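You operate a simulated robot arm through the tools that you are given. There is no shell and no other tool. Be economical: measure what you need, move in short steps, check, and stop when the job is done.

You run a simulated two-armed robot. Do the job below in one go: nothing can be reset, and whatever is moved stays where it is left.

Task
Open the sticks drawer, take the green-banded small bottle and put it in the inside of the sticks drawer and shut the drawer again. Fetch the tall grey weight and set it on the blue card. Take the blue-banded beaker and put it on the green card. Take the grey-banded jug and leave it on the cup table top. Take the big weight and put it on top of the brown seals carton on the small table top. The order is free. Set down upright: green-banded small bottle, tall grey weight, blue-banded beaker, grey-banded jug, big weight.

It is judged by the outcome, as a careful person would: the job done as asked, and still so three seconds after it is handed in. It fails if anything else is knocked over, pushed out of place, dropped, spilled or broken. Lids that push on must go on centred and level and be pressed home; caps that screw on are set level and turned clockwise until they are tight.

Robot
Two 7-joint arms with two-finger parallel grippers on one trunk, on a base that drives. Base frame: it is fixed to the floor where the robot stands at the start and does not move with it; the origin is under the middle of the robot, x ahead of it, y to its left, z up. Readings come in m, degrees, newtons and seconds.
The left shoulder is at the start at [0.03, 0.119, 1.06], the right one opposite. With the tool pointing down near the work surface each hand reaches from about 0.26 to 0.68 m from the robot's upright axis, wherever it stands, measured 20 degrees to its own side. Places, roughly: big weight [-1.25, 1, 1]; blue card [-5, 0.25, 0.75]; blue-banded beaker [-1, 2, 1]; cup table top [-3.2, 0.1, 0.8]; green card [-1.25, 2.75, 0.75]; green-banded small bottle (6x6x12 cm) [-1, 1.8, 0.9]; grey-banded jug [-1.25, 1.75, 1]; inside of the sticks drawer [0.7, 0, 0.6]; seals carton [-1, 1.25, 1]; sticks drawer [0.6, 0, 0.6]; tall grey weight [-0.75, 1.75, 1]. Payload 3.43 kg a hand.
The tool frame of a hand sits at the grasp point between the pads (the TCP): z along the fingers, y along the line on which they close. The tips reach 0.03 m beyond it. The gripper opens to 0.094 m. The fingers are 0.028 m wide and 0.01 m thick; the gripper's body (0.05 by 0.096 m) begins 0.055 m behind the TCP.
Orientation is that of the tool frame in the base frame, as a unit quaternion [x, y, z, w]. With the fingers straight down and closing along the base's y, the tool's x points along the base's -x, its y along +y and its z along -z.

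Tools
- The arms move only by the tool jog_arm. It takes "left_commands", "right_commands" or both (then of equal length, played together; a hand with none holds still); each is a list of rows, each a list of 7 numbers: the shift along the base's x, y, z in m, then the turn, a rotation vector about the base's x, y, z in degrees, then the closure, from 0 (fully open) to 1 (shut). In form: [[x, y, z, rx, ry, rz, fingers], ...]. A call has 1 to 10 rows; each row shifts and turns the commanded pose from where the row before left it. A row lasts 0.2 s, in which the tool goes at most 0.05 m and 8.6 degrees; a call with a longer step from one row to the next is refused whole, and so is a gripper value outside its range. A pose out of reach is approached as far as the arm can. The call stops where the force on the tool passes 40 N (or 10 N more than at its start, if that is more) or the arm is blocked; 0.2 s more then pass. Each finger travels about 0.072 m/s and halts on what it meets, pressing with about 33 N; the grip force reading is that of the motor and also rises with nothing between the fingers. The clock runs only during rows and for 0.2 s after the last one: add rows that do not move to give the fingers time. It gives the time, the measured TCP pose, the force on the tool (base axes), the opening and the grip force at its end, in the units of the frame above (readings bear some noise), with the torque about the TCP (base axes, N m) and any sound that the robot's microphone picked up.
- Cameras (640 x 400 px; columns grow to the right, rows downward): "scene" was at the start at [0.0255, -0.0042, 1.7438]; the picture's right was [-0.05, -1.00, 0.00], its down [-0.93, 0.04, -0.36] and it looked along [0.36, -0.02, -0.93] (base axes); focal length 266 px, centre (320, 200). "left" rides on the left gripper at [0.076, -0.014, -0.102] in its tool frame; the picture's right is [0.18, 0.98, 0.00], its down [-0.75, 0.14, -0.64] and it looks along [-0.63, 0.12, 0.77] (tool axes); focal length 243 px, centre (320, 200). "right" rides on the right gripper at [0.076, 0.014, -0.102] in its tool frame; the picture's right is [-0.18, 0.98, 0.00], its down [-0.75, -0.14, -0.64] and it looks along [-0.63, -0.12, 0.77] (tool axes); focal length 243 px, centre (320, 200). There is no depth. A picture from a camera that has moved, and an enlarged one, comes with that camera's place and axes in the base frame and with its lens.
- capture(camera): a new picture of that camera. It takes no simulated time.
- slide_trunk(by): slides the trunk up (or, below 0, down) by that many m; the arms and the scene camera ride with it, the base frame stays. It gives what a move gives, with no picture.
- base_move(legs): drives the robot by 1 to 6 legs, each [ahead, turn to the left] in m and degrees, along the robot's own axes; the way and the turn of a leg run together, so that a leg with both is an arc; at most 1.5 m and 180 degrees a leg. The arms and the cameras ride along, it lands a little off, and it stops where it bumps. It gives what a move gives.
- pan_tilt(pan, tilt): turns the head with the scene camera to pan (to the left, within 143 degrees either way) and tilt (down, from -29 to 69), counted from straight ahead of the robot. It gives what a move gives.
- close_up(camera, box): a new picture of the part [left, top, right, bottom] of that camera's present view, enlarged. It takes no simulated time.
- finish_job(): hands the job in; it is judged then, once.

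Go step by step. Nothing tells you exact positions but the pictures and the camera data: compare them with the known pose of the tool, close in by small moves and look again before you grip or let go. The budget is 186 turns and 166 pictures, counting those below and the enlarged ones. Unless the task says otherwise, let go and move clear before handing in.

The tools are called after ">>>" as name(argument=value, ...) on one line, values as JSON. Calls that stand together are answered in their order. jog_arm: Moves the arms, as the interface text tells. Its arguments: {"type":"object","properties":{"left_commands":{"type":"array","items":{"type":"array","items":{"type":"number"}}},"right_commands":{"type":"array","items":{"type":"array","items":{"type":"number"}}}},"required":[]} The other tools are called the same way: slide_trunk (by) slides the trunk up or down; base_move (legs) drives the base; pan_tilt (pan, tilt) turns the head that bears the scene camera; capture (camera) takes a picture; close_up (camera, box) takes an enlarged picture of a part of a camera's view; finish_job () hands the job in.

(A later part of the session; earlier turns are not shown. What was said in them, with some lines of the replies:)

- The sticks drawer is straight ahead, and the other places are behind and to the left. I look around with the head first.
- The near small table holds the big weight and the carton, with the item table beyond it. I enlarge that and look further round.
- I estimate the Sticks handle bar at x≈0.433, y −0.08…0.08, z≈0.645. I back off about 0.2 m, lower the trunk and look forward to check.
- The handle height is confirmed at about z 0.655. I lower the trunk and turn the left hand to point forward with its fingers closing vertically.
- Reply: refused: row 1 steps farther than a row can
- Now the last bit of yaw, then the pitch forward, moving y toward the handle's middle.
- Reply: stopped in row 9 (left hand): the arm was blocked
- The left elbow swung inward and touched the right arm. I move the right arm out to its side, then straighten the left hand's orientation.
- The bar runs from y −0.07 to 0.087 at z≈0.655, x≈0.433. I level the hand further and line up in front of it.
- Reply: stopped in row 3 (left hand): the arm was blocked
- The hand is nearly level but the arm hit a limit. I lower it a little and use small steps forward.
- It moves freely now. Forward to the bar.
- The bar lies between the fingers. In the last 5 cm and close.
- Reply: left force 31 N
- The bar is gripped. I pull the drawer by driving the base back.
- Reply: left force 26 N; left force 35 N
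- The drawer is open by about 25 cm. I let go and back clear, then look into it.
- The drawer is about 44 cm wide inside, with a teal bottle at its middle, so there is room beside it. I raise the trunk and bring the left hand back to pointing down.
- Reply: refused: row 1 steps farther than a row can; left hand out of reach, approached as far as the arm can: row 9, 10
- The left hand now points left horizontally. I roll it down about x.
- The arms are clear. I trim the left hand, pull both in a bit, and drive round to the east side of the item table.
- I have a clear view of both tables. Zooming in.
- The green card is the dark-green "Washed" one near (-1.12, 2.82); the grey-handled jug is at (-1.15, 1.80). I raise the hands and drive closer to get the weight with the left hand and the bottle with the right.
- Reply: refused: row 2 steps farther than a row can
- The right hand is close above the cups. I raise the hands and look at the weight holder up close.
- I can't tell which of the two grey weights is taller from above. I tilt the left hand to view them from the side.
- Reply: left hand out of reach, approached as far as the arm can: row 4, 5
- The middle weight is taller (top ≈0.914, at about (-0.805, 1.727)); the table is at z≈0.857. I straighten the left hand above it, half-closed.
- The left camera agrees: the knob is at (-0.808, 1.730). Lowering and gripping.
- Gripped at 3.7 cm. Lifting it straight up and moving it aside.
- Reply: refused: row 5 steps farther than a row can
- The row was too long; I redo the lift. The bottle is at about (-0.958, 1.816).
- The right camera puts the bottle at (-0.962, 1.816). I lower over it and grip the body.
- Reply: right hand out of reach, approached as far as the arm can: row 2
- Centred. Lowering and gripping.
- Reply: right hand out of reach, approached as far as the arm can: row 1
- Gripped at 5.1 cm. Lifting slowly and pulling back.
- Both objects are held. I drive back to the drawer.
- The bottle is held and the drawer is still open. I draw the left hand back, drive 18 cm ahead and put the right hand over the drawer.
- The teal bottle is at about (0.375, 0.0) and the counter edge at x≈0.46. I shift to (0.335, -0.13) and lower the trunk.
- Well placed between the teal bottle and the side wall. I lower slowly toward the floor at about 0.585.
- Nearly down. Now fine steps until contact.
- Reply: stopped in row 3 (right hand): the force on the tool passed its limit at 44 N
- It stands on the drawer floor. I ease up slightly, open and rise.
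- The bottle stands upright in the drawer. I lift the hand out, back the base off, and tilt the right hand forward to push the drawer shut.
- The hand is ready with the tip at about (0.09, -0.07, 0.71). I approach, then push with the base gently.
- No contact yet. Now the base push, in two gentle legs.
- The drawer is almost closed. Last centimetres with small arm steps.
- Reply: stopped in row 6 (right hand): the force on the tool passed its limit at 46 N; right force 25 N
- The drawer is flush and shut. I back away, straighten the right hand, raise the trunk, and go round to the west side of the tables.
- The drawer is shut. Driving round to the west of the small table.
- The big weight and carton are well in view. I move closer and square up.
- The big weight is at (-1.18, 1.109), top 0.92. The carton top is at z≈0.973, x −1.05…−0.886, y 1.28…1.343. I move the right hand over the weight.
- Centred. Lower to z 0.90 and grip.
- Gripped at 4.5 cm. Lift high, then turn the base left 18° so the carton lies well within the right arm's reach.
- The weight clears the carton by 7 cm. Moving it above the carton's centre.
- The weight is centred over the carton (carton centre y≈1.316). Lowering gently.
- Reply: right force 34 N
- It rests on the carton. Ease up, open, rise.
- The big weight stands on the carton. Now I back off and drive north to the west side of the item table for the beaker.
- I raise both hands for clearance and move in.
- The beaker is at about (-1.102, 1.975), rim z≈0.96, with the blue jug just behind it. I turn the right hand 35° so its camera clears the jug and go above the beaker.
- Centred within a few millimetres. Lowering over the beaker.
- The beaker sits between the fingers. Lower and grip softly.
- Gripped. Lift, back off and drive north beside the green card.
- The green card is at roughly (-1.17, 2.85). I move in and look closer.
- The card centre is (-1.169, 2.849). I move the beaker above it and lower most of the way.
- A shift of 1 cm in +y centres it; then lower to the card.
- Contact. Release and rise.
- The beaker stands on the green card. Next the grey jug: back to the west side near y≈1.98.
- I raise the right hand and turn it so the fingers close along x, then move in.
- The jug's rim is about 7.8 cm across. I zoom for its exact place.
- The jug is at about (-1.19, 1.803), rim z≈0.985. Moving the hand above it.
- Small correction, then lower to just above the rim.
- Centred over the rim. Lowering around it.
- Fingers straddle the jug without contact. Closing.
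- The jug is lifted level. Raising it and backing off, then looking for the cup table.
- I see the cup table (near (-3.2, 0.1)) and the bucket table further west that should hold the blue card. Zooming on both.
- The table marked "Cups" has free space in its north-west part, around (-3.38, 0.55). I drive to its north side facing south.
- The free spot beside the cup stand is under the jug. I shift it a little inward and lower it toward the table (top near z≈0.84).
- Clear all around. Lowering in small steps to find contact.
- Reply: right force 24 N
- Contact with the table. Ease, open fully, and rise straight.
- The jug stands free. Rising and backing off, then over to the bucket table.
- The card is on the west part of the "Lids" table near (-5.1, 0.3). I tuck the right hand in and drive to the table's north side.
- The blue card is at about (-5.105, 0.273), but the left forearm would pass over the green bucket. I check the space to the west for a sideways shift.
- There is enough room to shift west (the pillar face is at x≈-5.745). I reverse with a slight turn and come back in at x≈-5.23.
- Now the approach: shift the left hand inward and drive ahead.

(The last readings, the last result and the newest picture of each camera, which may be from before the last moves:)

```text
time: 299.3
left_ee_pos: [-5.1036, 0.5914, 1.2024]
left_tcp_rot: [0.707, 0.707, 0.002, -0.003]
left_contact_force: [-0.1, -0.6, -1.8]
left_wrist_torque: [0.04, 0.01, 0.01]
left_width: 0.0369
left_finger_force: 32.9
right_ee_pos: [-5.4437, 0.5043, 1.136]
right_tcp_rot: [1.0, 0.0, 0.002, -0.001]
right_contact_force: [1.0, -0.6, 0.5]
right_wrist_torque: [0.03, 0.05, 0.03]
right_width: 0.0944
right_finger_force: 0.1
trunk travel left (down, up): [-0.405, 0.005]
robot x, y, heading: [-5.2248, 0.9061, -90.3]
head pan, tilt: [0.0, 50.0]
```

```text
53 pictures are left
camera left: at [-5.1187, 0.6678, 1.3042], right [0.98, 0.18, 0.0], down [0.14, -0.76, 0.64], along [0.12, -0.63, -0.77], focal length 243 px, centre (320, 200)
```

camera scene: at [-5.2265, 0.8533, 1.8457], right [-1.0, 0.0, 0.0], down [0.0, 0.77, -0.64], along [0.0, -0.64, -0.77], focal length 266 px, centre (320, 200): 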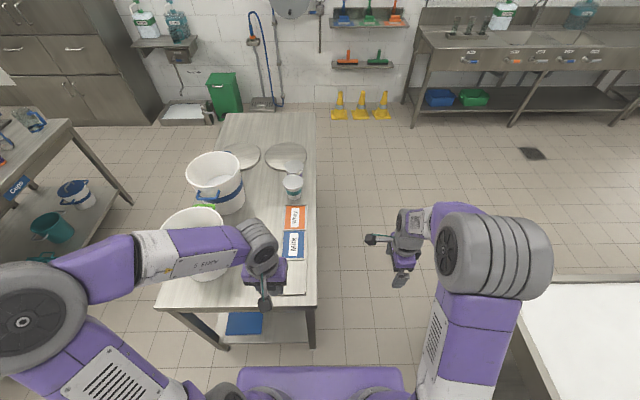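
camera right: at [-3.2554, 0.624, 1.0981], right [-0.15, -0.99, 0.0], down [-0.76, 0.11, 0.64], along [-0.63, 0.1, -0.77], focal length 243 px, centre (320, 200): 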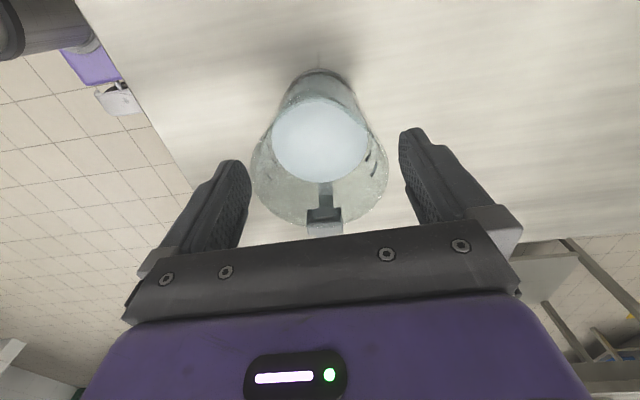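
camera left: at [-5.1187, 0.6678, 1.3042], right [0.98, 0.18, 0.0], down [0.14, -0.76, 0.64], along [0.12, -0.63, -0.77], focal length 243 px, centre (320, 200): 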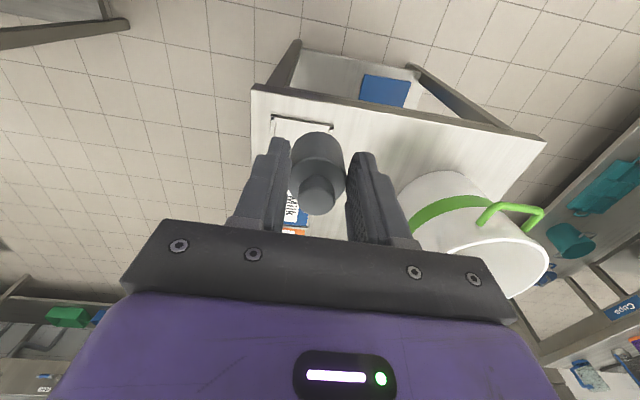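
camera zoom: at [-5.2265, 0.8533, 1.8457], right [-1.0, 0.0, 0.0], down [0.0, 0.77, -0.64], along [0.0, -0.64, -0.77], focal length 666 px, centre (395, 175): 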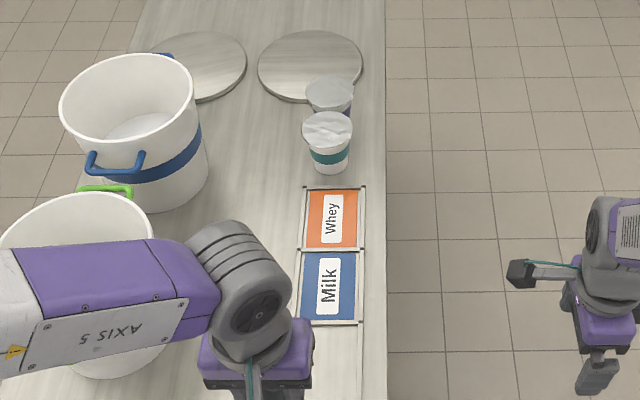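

The "Milk" blue card is centred at (-5.115, 0.278). I extend the left hand over it while high, then check the forearm against the bucket.

>>> jog_arm(left_commands=[[-0.002, -0.039, 0, 0, 0, 0, 0.9], [-0.002, -0.039, 0, 0, 0, 0, 0.9], [-0.001, -0.039, 0, 0, 0, 0, 0.9], [-0.001, -0.039, 0, 0, 0, 0, 0.9], [-0.001, -0.039, 0, 0, 0, 0, 0.9], [-0.001, -0.039, 0, 0, 0, 0, 0.9], [-0.001, -0.039, 0, 0, 0, 0, 0.9], [-0.001, -0.039, 0, 0, 0, 0, 0.9], [0, 0, 0, 0, 0, 0, 0.9]])

>>> capture(camera="scene")

>>> capture(camera="left")

```text
time: 301.3
left_ee_pos: [-5.1135, 0.2809, 1.2021]
left_tcp_rot: [0.708, 0.707, 0.002, -0.002]
left_contact_force: [0.0, -0.8, -1.7]
left_wrist_torque: [0.04, 0.02, 0.01]
left_width: 0.0367
left_finger_force: 33.2
right_ee_pos: [-5.4432, 0.5055, 1.1358]
right_tcp_rot: [1.0, 0.0, 0.001, -0.001]
right_contact_force: [1.2, 0.7, 0.6]
right_wrist_torque: [-0.01, 0.01, -0.02]
right_width: 0.0938
right_finger_force: 0.0
trunk travel left (down, up): [-0.405, 0.005]
robot x, y, heading: [-5.2222, 0.8973, -90.2]
head pan, tilt: [0.0, 50.0]
```

```text
52 pictures are left
camera scene: at [-5.2255, 0.8544, 1.8458], right [-1.0, 0.0, 0.0], down [0.0, 0.77, -0.64], along [0.0, -0.64, -0.77], focal length 266 px, centre (320, 200)
```

scene: 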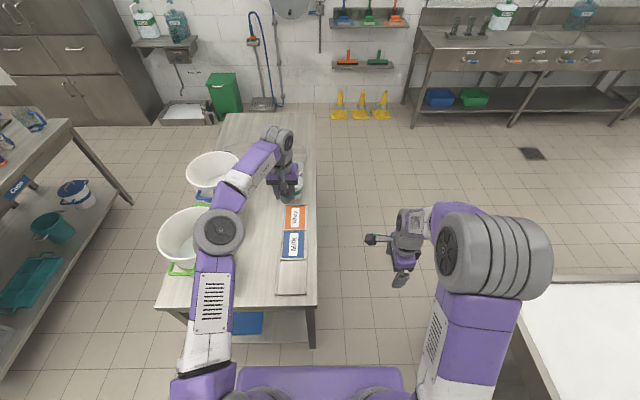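

```text
51 pictures are left
camera left: at [-5.1276, 0.3572, 1.3053], right [0.98, 0.18, 0.0], down [0.14, -0.76, 0.64], along [0.12, -0.63, -0.77], focal length 243 px, centre (320, 200)
```

left: 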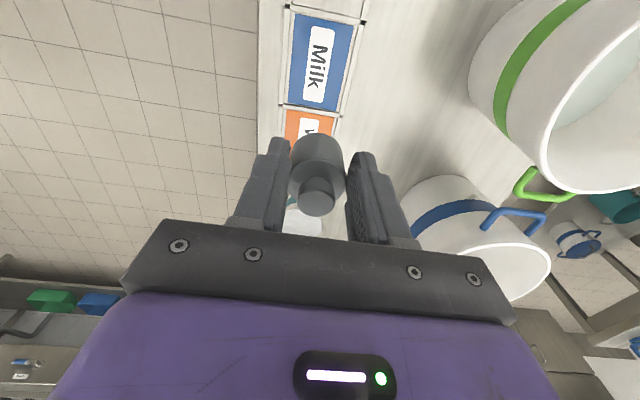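

The weight is over the card; the elbow is beside the bucket. I lower halfway and recheck.

>>> jog_arm(left_commands=[[0, 0, -0.03, 0, 0, 0, 0.9], [0, 0, -0.03, 0, 0, 0, 0.9], [0, 0, -0.03, 0, 0, 0, 0.9], [0, 0, -0.03, 0, 0, 0, 0.9], [0, 0, 0, 0, 0, 0, 0.9]])

>>> capture(camera="scene")

```text
time: 302.5
left_ee_pos: [-5.1135, 0.2781, 1.0809]
left_tcp_rot: [0.707, 0.707, 0.001, -0.003]
left_contact_force: [1.0, 0.7, -2.0]
left_wrist_torque: [0.02, -0.01, -0.01]
left_width: 0.0366
left_finger_force: 32.7
right_ee_pos: [-5.4437, 0.5039, 1.1357]
right_tcp_rot: [1.0, 0.0, 0.001, -0.001]
right_contact_force: [0.6, 1.1, 0.4]
right_wrist_torque: [-0.04, 0.0, 0.01]
right_width: 0.0941
right_finger_force: 0.0
trunk travel left (down, up): [-0.405, 0.005]
robot x, y, heading: [-5.2291, 0.9022, -90.1]
head pan, tilt: [0.0, 50.0]
```

```text
50 pictures are left
camera scene: at [-5.2267, 0.8535, 1.8458], right [-1.0, 0.0, 0.0], down [0.0, 0.77, -0.64], along [0.0, -0.64, -0.77], focal length 266 px, centre (320, 200)
```

scene: 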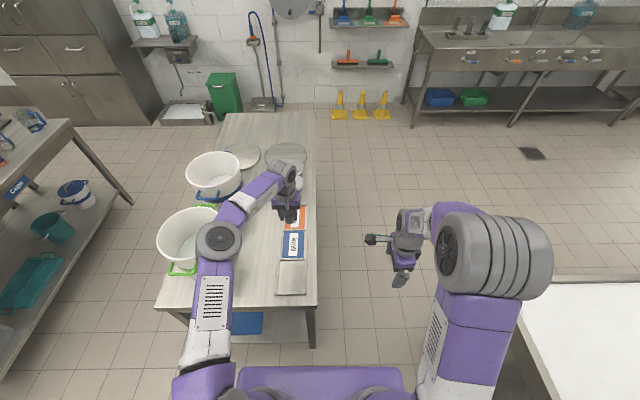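

The elbow will come near the bucket rim if I go straight down. I back the base 4 cm so the arm stretches straighter, keeping the hand over the card.

>>> base_move(legs=[[-0.045, 0]])

>>> jog_arm(left_commands=[[0, -0.022, -0.02, 0, 0, 0, 0.9], [0, -0.022, -0.02, 0, 0, 0, 0.9], [0, 0, -0.02, 0, 0, 0, 0.9], [0, 0, 0, 0, 0, 0, 0.9]])

>>> capture(camera="scene")

>>> close_up(camera="scene", box=[140, 140, 330, 300])

```text
time: 303.4
left_ee_pos: [-5.1139, 0.3216, 1.0802]
left_tcp_rot: [0.707, 0.707, 0.001, -0.003]
left_contact_force: [-0.5, 0.9, -1.0]
left_wrist_torque: [0.06, -0.03, -0.04]
left_width: 0.0367
left_finger_force: 32.5
right_ee_pos: [-5.4435, 0.5475, 1.1355]
right_tcp_rot: [1.0, 0.0, 0.0, -0.001]
right_contact_force: [-0.6, -0.3, 0.8]
right_wrist_torque: [0.0, -0.03, 0.03]
right_width: 0.0942
right_finger_force: 0.1
trunk travel left (down, up): [-0.405, 0.005]
robot x, y, heading: [-5.2285, 0.9472, -90.1]
head pan, tilt: [0.0, 50.0]
```

```text
time: 304.4
left_ee_pos: [-5.1111, 0.2976, 1.0256]
left_tcp_rot: [0.708, 0.706, 0.002, -0.003]
left_contact_force: [0.0, -0.1, -1.5]
left_wrist_torque: [0.04, 0.0, 0.01]
left_width: 0.0371
left_finger_force: 33.5
left hand out of reach, approached as far as the arm can: row 2
right_ee_pos: [-5.4435, 0.5477, 1.1363]
right_tcp_rot: [1.0, 0.0, 0.001, -0.001]
right_contact_force: [-0.5, 0.4, 1.4]
right_wrist_torque: [0.01, -0.02, 0.02]
right_width: 0.094
right_finger_force: 0.1
trunk travel left (down, up): [-0.405, 0.005]
robot x, y, heading: [-5.2249, 0.9469, -90.2]
head pan, tilt: [0.0, 50.0]
```

```text
49 pictures are left
camera scene: at [-5.2263, 0.8972, 1.8457], right [-1.0, 0.0, 0.0], down [0.0, 0.77, -0.64], along [0.0, -0.64, -0.77], focal length 266 px, centre (320, 200)
```

scene: 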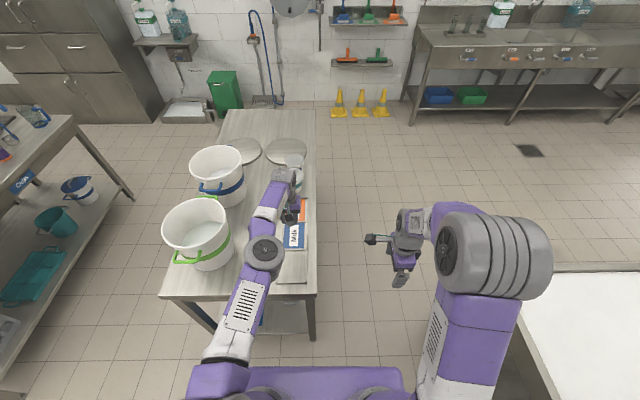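

```text
2.50 times, centred on (235, 220) of scene
camera zoom: at [-5.2263, 0.8972, 1.8457], right [-1.0, 0.0, 0.0], down [0.0, 0.77, -0.64], along [0.0, -0.64, -0.77], focal length 666 px, centre (532, 150)
```

zoom: 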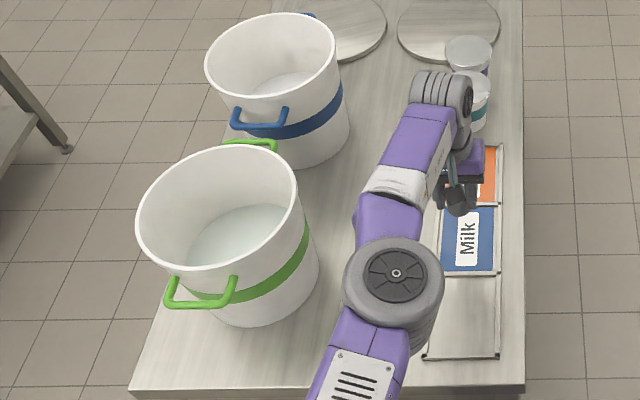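

The elbow now clears the bucket. A small 2 cm forward correction, then lower.

>>> base_move(legs=[[0.02, 0]])

>>> jog_arm(left_commands=[[0, 0, -0.025, 0, 0, 0, 0.9], [0, 0, -0.025, 0, 0, 0, 0.9], [0, 0, -0.025, 0, 0, 0, 0.9], [0, 0, 0, 0, 0, 0, 0.9]])

>>> capture(camera="left")

>>> close_up(camera="scene", box=[140, 140, 330, 300])

```text
time: 305.2
left_ee_pos: [-5.1096, 0.2799, 1.0263]
left_tcp_rot: [0.708, 0.707, 0.002, -0.002]
left_contact_force: [-0.4, 0.4, -1.5]
left_wrist_torque: [0.03, -0.03, -0.01]
left_width: 0.037
left_finger_force: 32.9
right_ee_pos: [-5.4435, 0.5305, 1.1364]
right_tcp_rot: [1.0, 0.0, 0.002, 0.0]
right_contact_force: [0.6, 0.6, -0.2]
right_wrist_torque: [-0.03, -0.04, 0.0]
right_width: 0.0938
right_finger_force: 0.0
trunk travel left (down, up): [-0.405, 0.005]
robot x, y, heading: [-5.2254, 0.9234, -90.2]
head pan, tilt: [0.0, 50.0]
```

```text
time: 306.2
left_ee_pos: [-5.1101, 0.2885, 0.958]
left_tcp_rot: [0.707, 0.707, 0.001, -0.002]
left_contact_force: [0.3, -0.4, -1.7]
left_wrist_torque: [0.01, -0.01, 0.0]
left_width: 0.0368
left_finger_force: 33.3
left hand out of reach, approached as far as the arm can: row 1, 2, 3
right_ee_pos: [-5.4433, 0.5301, 1.1355]
right_tcp_rot: [1.0, 0.0, 0.001, -0.001]
right_contact_force: [-0.3, 0.3, -0.8]
right_wrist_torque: [-0.02, 0.02, -0.01]
right_width: 0.0939
right_finger_force: 0.1
trunk travel left (down, up): [-0.405, 0.005]
robot x, y, heading: [-5.2268, 0.9277, -89.9]
head pan, tilt: [0.0, 50.0]
```

```text
47 pictures are left
camera left: at [-5.1252, 0.365, 1.0612], right [0.98, 0.18, 0.0], down [0.14, -0.76, 0.64], along [0.12, -0.63, -0.77], focal length 243 px, centre (320, 200)
```

left: 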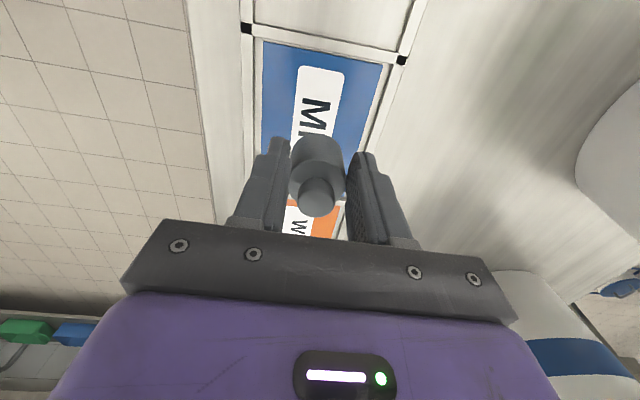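

```text
2.50 times, centred on (235, 220) of scene
camera zoom: at [-5.2266, 0.8781, 1.8458], right [-1.0, 0.0, 0.0], down [0.0, 0.77, -0.64], along [0.0, -0.64, -0.77], focal length 666 px, centre (532, 150)
```

zoom: 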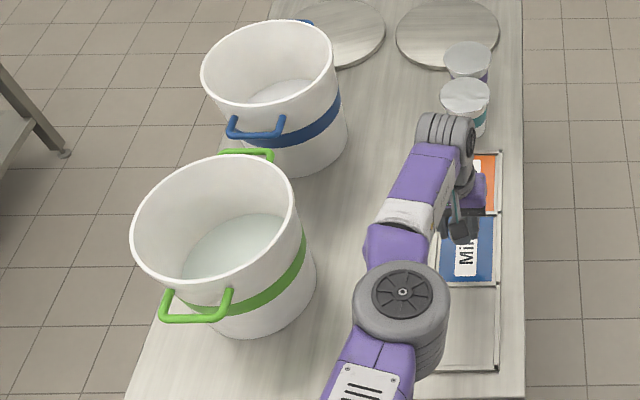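

The weight is over the card. One more 1.5 cm forward, then down to the card.

>>> base_move(legs=[[0.02, 0]])

>>> jog_arm(left_commands=[[-0.004, 0, -0.02, 0, 0, 0, 0.9], [0, 0, -0.015, 0, 0, 0, 0.9], [0, 0, -0.008, 0, 0, 0, 0.9], [0, 0, 0, 0, 0, 0, 0.9]])

>>> capture(camera="left")

```text
time: 307.0
left_ee_pos: [-5.1106, 0.2701, 0.9589]
left_tcp_rot: [0.707, 0.708, 0.002, -0.002]
left_contact_force: [-0.1, -0.3, -1.9]
left_wrist_torque: [0.01, -0.02, -0.01]
left_width: 0.037
left_finger_force: 33.1
right_ee_pos: [-5.4442, 0.511, 1.1379]
right_tcp_rot: [1.0, 0.0, 0.001, 0.0]
right_contact_force: [-0.3, 0.4, 0.3]
right_wrist_torque: [-0.02, 0.03, -0.02]
right_width: 0.0939
right_finger_force: 0.2
trunk travel left (down, up): [-0.405, 0.005]
robot x, y, heading: [-5.2252, 0.9097, -90.1]
head pan, tilt: [0.0, 50.0]
```

```text
time: 308.0
left_ee_pos: [-5.1116, 0.2772, 0.9236]
left_tcp_rot: [0.707, 0.708, 0.001, -0.002]
left_contact_force: [0.7, -0.6, -2.3]
left_wrist_torque: [0.0, -0.01, 0.01]
left_width: 0.0367
left_finger_force: 33.4
left hand out of reach, approached as far as the arm can: row 1, 2
right_ee_pos: [-5.4444, 0.5113, 1.1364]
right_tcp_rot: [1.0, 0.0, 0.002, -0.001]
right_contact_force: [0.8, 0.2, 0.5]
right_wrist_torque: [0.0, 0.0, -0.02]
right_width: 0.0941
right_finger_force: 0.1
trunk travel left (down, up): [-0.405, 0.005]
robot x, y, heading: [-5.2287, 0.9083, -89.9]
head pan, tilt: [0.0, 50.0]
```

```text
45 pictures are left
camera left: at [-5.1274, 0.3536, 1.0262], right [0.98, 0.18, 0.0], down [0.14, -0.76, 0.64], along [0.12, -0.63, -0.77], focal length 243 px, centre (320, 200)
```

left: 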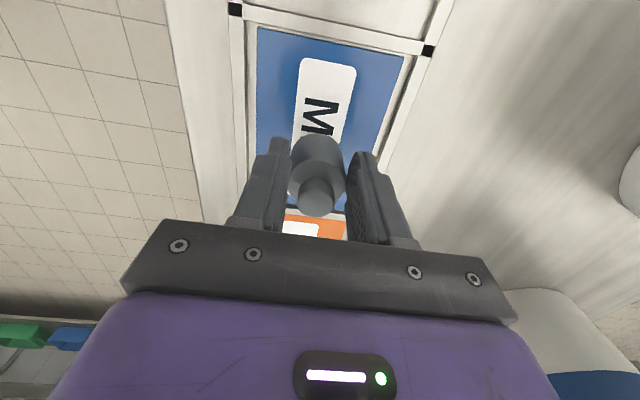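

Well within the blue card. Fine lowering to contact.

>>> jog_arm(left_commands=[[0, 0, -0.005, 0, 0, 0, 0.9], [0, 0, -0.004, 0, 0, 0, 0.9], [0, 0, -0.003, 0, 0, 0, 0.9], [0, 0, 0, 0, 0, 0, 0.9]])

>>> jog_arm(left_commands=[[0, 0, -0.003, 0, 0, 0, 0.9], [0, 0, -0.003, 0, 0, 0, 0.9], [0, 0, 0, 0, 0, 0, 0.9]])

```text
time: 309.0
left_ee_pos: [-5.1129, 0.2799, 0.9123]
left_tcp_rot: [0.707, 0.707, 0.002, -0.002]
left_contact_force: [-0.4, -0.4, -1.9]
left_wrist_torque: [0.04, -0.01, 0.01]
left_width: 0.0368
left_finger_force: 32.8
left hand out of reach, approached as far as the arm can: row 1
right_ee_pos: [-5.4447, 0.5096, 1.1359]
right_tcp_rot: [1.0, 0.0, 0.003, -0.001]
right_contact_force: [-0.4, 1.0, -0.4]
right_wrist_torque: [0.0, 0.02, 0.0]
right_width: 0.094
right_finger_force: 0.0
trunk travel left (down, up): [-0.405, 0.005]
robot x, y, heading: [-5.2247, 0.903, -90.5]
head pan, tilt: [0.0, 50.0]
```

```text
time: 309.8
left_ee_pos: [-5.1107, 0.2805, 0.9097]
left_tcp_rot: [0.707, 0.707, -0.001, -0.001]
left_contact_force: [-1.6, -2.8, 17.2]
left_wrist_torque: [-0.34, 0.05, 0.01]
left_width: 0.0367
left_finger_force: 33.3
left hand out of reach, approached as far as the arm can: row 2
right_ee_pos: [-5.4446, 0.5102, 1.1365]
right_tcp_rot: [1.0, 0.0, 0.002, 0.0]
right_contact_force: [-0.1, -0.6, -0.1]
right_wrist_torque: [0.0, 0.01, -0.02]
right_width: 0.0939
right_finger_force: 0.1
trunk travel left (down, up): [-0.405, 0.005]
robot x, y, heading: [-5.2272, 0.9074, -90.4]
head pan, tilt: [0.0, 50.0]
```

Contact. Ease up, release, rise straight.

>>> jog_arm(left_commands=[[0, 0, 0.002, 0, 0, 0, 0.9], [0, 0, 0, 0, 0, 0, 0.5], [0, 0, 0, 0, 0, 0, 0.2], [0, 0, 0, 0, 0, 0, 0], [0, 0, 0, 0, 0, 0, 0], [0, 0, 0.02, 0, 0, 0, 0], [0, 0, 0.03, 0, 0, 0, 0], [0, 0, 0.03, 0, 0, 0, 0], [0, 0, 0.03, 0, 0, 0, 0]])

>>> capture(camera="left")

```text
time: 311.8
left_ee_pos: [-5.1112, 0.2822, 1.0186]
left_tcp_rot: [0.707, 0.707, 0.001, -0.002]
left_contact_force: [0.2, 0.2, -0.3]
left_wrist_torque: [-0.01, -0.01, 0.01]
left_width: 0.0939
left_finger_force: 0.1
right_ee_pos: [-5.4449, 0.5103, 1.137]
right_tcp_rot: [1.0, 0.001, 0.002, -0.001]
right_contact_force: [-0.7, 0.5, -0.2]
right_wrist_torque: [0.0, 0.02, 0.02]
right_width: 0.0941
right_finger_force: 0.1
trunk travel left (down, up): [-0.405, 0.005]
robot x, y, heading: [-5.2247, 0.904, -89.9]
head pan, tilt: [0.0, 50.0]
```

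```text
44 pictures are left
camera left: at [-5.1254, 0.3594, 1.122], right [0.98, 0.18, 0.0], down [0.14, -0.76, 0.64], along [0.12, -0.63, -0.77], focal length 243 px, centre (320, 200)
```

left: 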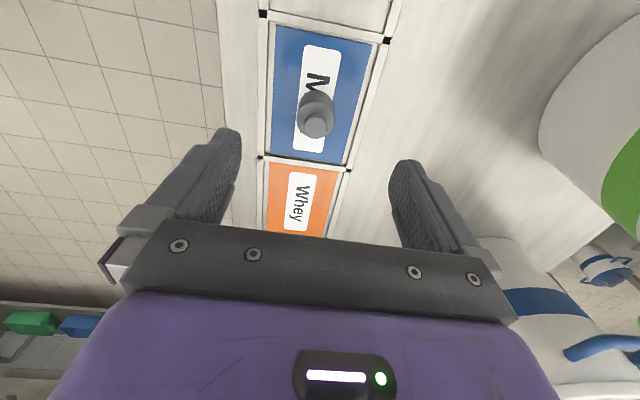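

The weight stands on the blue card. I raise the hand and back clear, with a last check.

>>> jog_arm(left_commands=[[0, 0, 0.04, 0, 0, 0, 0], [0, 0, 0.04, 0, 0, 0, 0], [0, 0, 0.04, 0, 0, 0, 0]])

>>> base_move(legs=[[-0.4, 0]])

>>> close_up(camera="scene", box=[180, 60, 360, 200])

```text
time: 312.6
left_ee_pos: [-5.1127, 0.2831, 1.1412]
left_tcp_rot: [0.707, 0.707, 0.001, -0.002]
left_contact_force: [0.9, 0.9, 0.1]
left_wrist_torque: [0.01, -0.01, -0.04]
left_width: 0.0941
left_finger_force: 0.0
right_ee_pos: [-5.4434, 0.5106, 1.137]
right_tcp_rot: [1.0, 0.0, 0.001, 0.001]
right_contact_force: [-0.4, -0.4, -1.1]
right_wrist_torque: [-0.02, 0.02, 0.0]
right_width: 0.0938
right_finger_force: 0.2
trunk travel left (down, up): [-0.405, 0.005]
robot x, y, heading: [-5.2257, 0.9047, -90.2]
head pan, tilt: [0.0, 50.0]
```

```text
time: 315.1
left_ee_pos: [-5.1073, 0.6814, 1.1403]
left_tcp_rot: [0.703, 0.711, 0.001, -0.001]
left_contact_force: [0.4, 0.0, -0.3]
left_wrist_torque: [0.01, 0.04, 0.01]
left_width: 0.094
left_finger_force: 0.0
right_ee_pos: [-5.441, 0.9063, 1.135]
right_tcp_rot: [1.0, 0.004, 0.002, -0.001]
right_contact_force: [-1.0, -0.4, -0.3]
right_wrist_torque: [0.0, 0.02, 0.02]
right_width: 0.0942
right_finger_force: 0.0
trunk travel left (down, up): [-0.405, 0.005]
robot x, y, heading: [-5.2273, 1.3075, -89.7]
head pan, tilt: [0.0, 50.0]
```

```text
2.86 times, centred on (270, 130) of scene
camera zoom: at [-5.2271, 1.257, 1.8457], right [-1.0, -0.01, 0.0], down [-0.01, 0.77, -0.64], along [0.0, -0.64, -0.77], focal length 762 px, centre (463, 400)
```

zoom: 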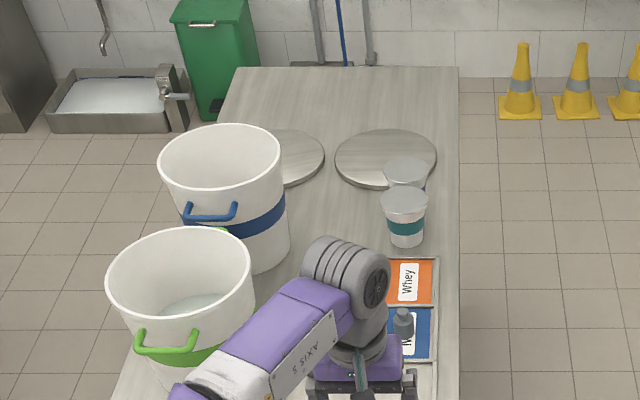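

The tall weight stands upright on the blue card and nothing nearby has been disturbed. All five items are placed and the drawer is shut, so I hand the job in.

>>> finish_job()

```text
The job is handed in.
```

I finished all five placements and handed the job in; each item was standing upright when I released it.

- **Green-banded small bottle:** it is in the sticks drawer and the drawer is shut. I did not look inside again after closing it.
- **Tall grey weight:** it is on the blue card. The holder had two grey weights, and I took the one that measured about 5 mm taller.
- **Blue-banded beaker:** it is on the green card, which I took to be the dark-green one marked "Washed" because it matched the given position.
- **Grey-banded jug:** it is on the cup table top.
- **Big weight:** it is on top of the seals carton on the small table.
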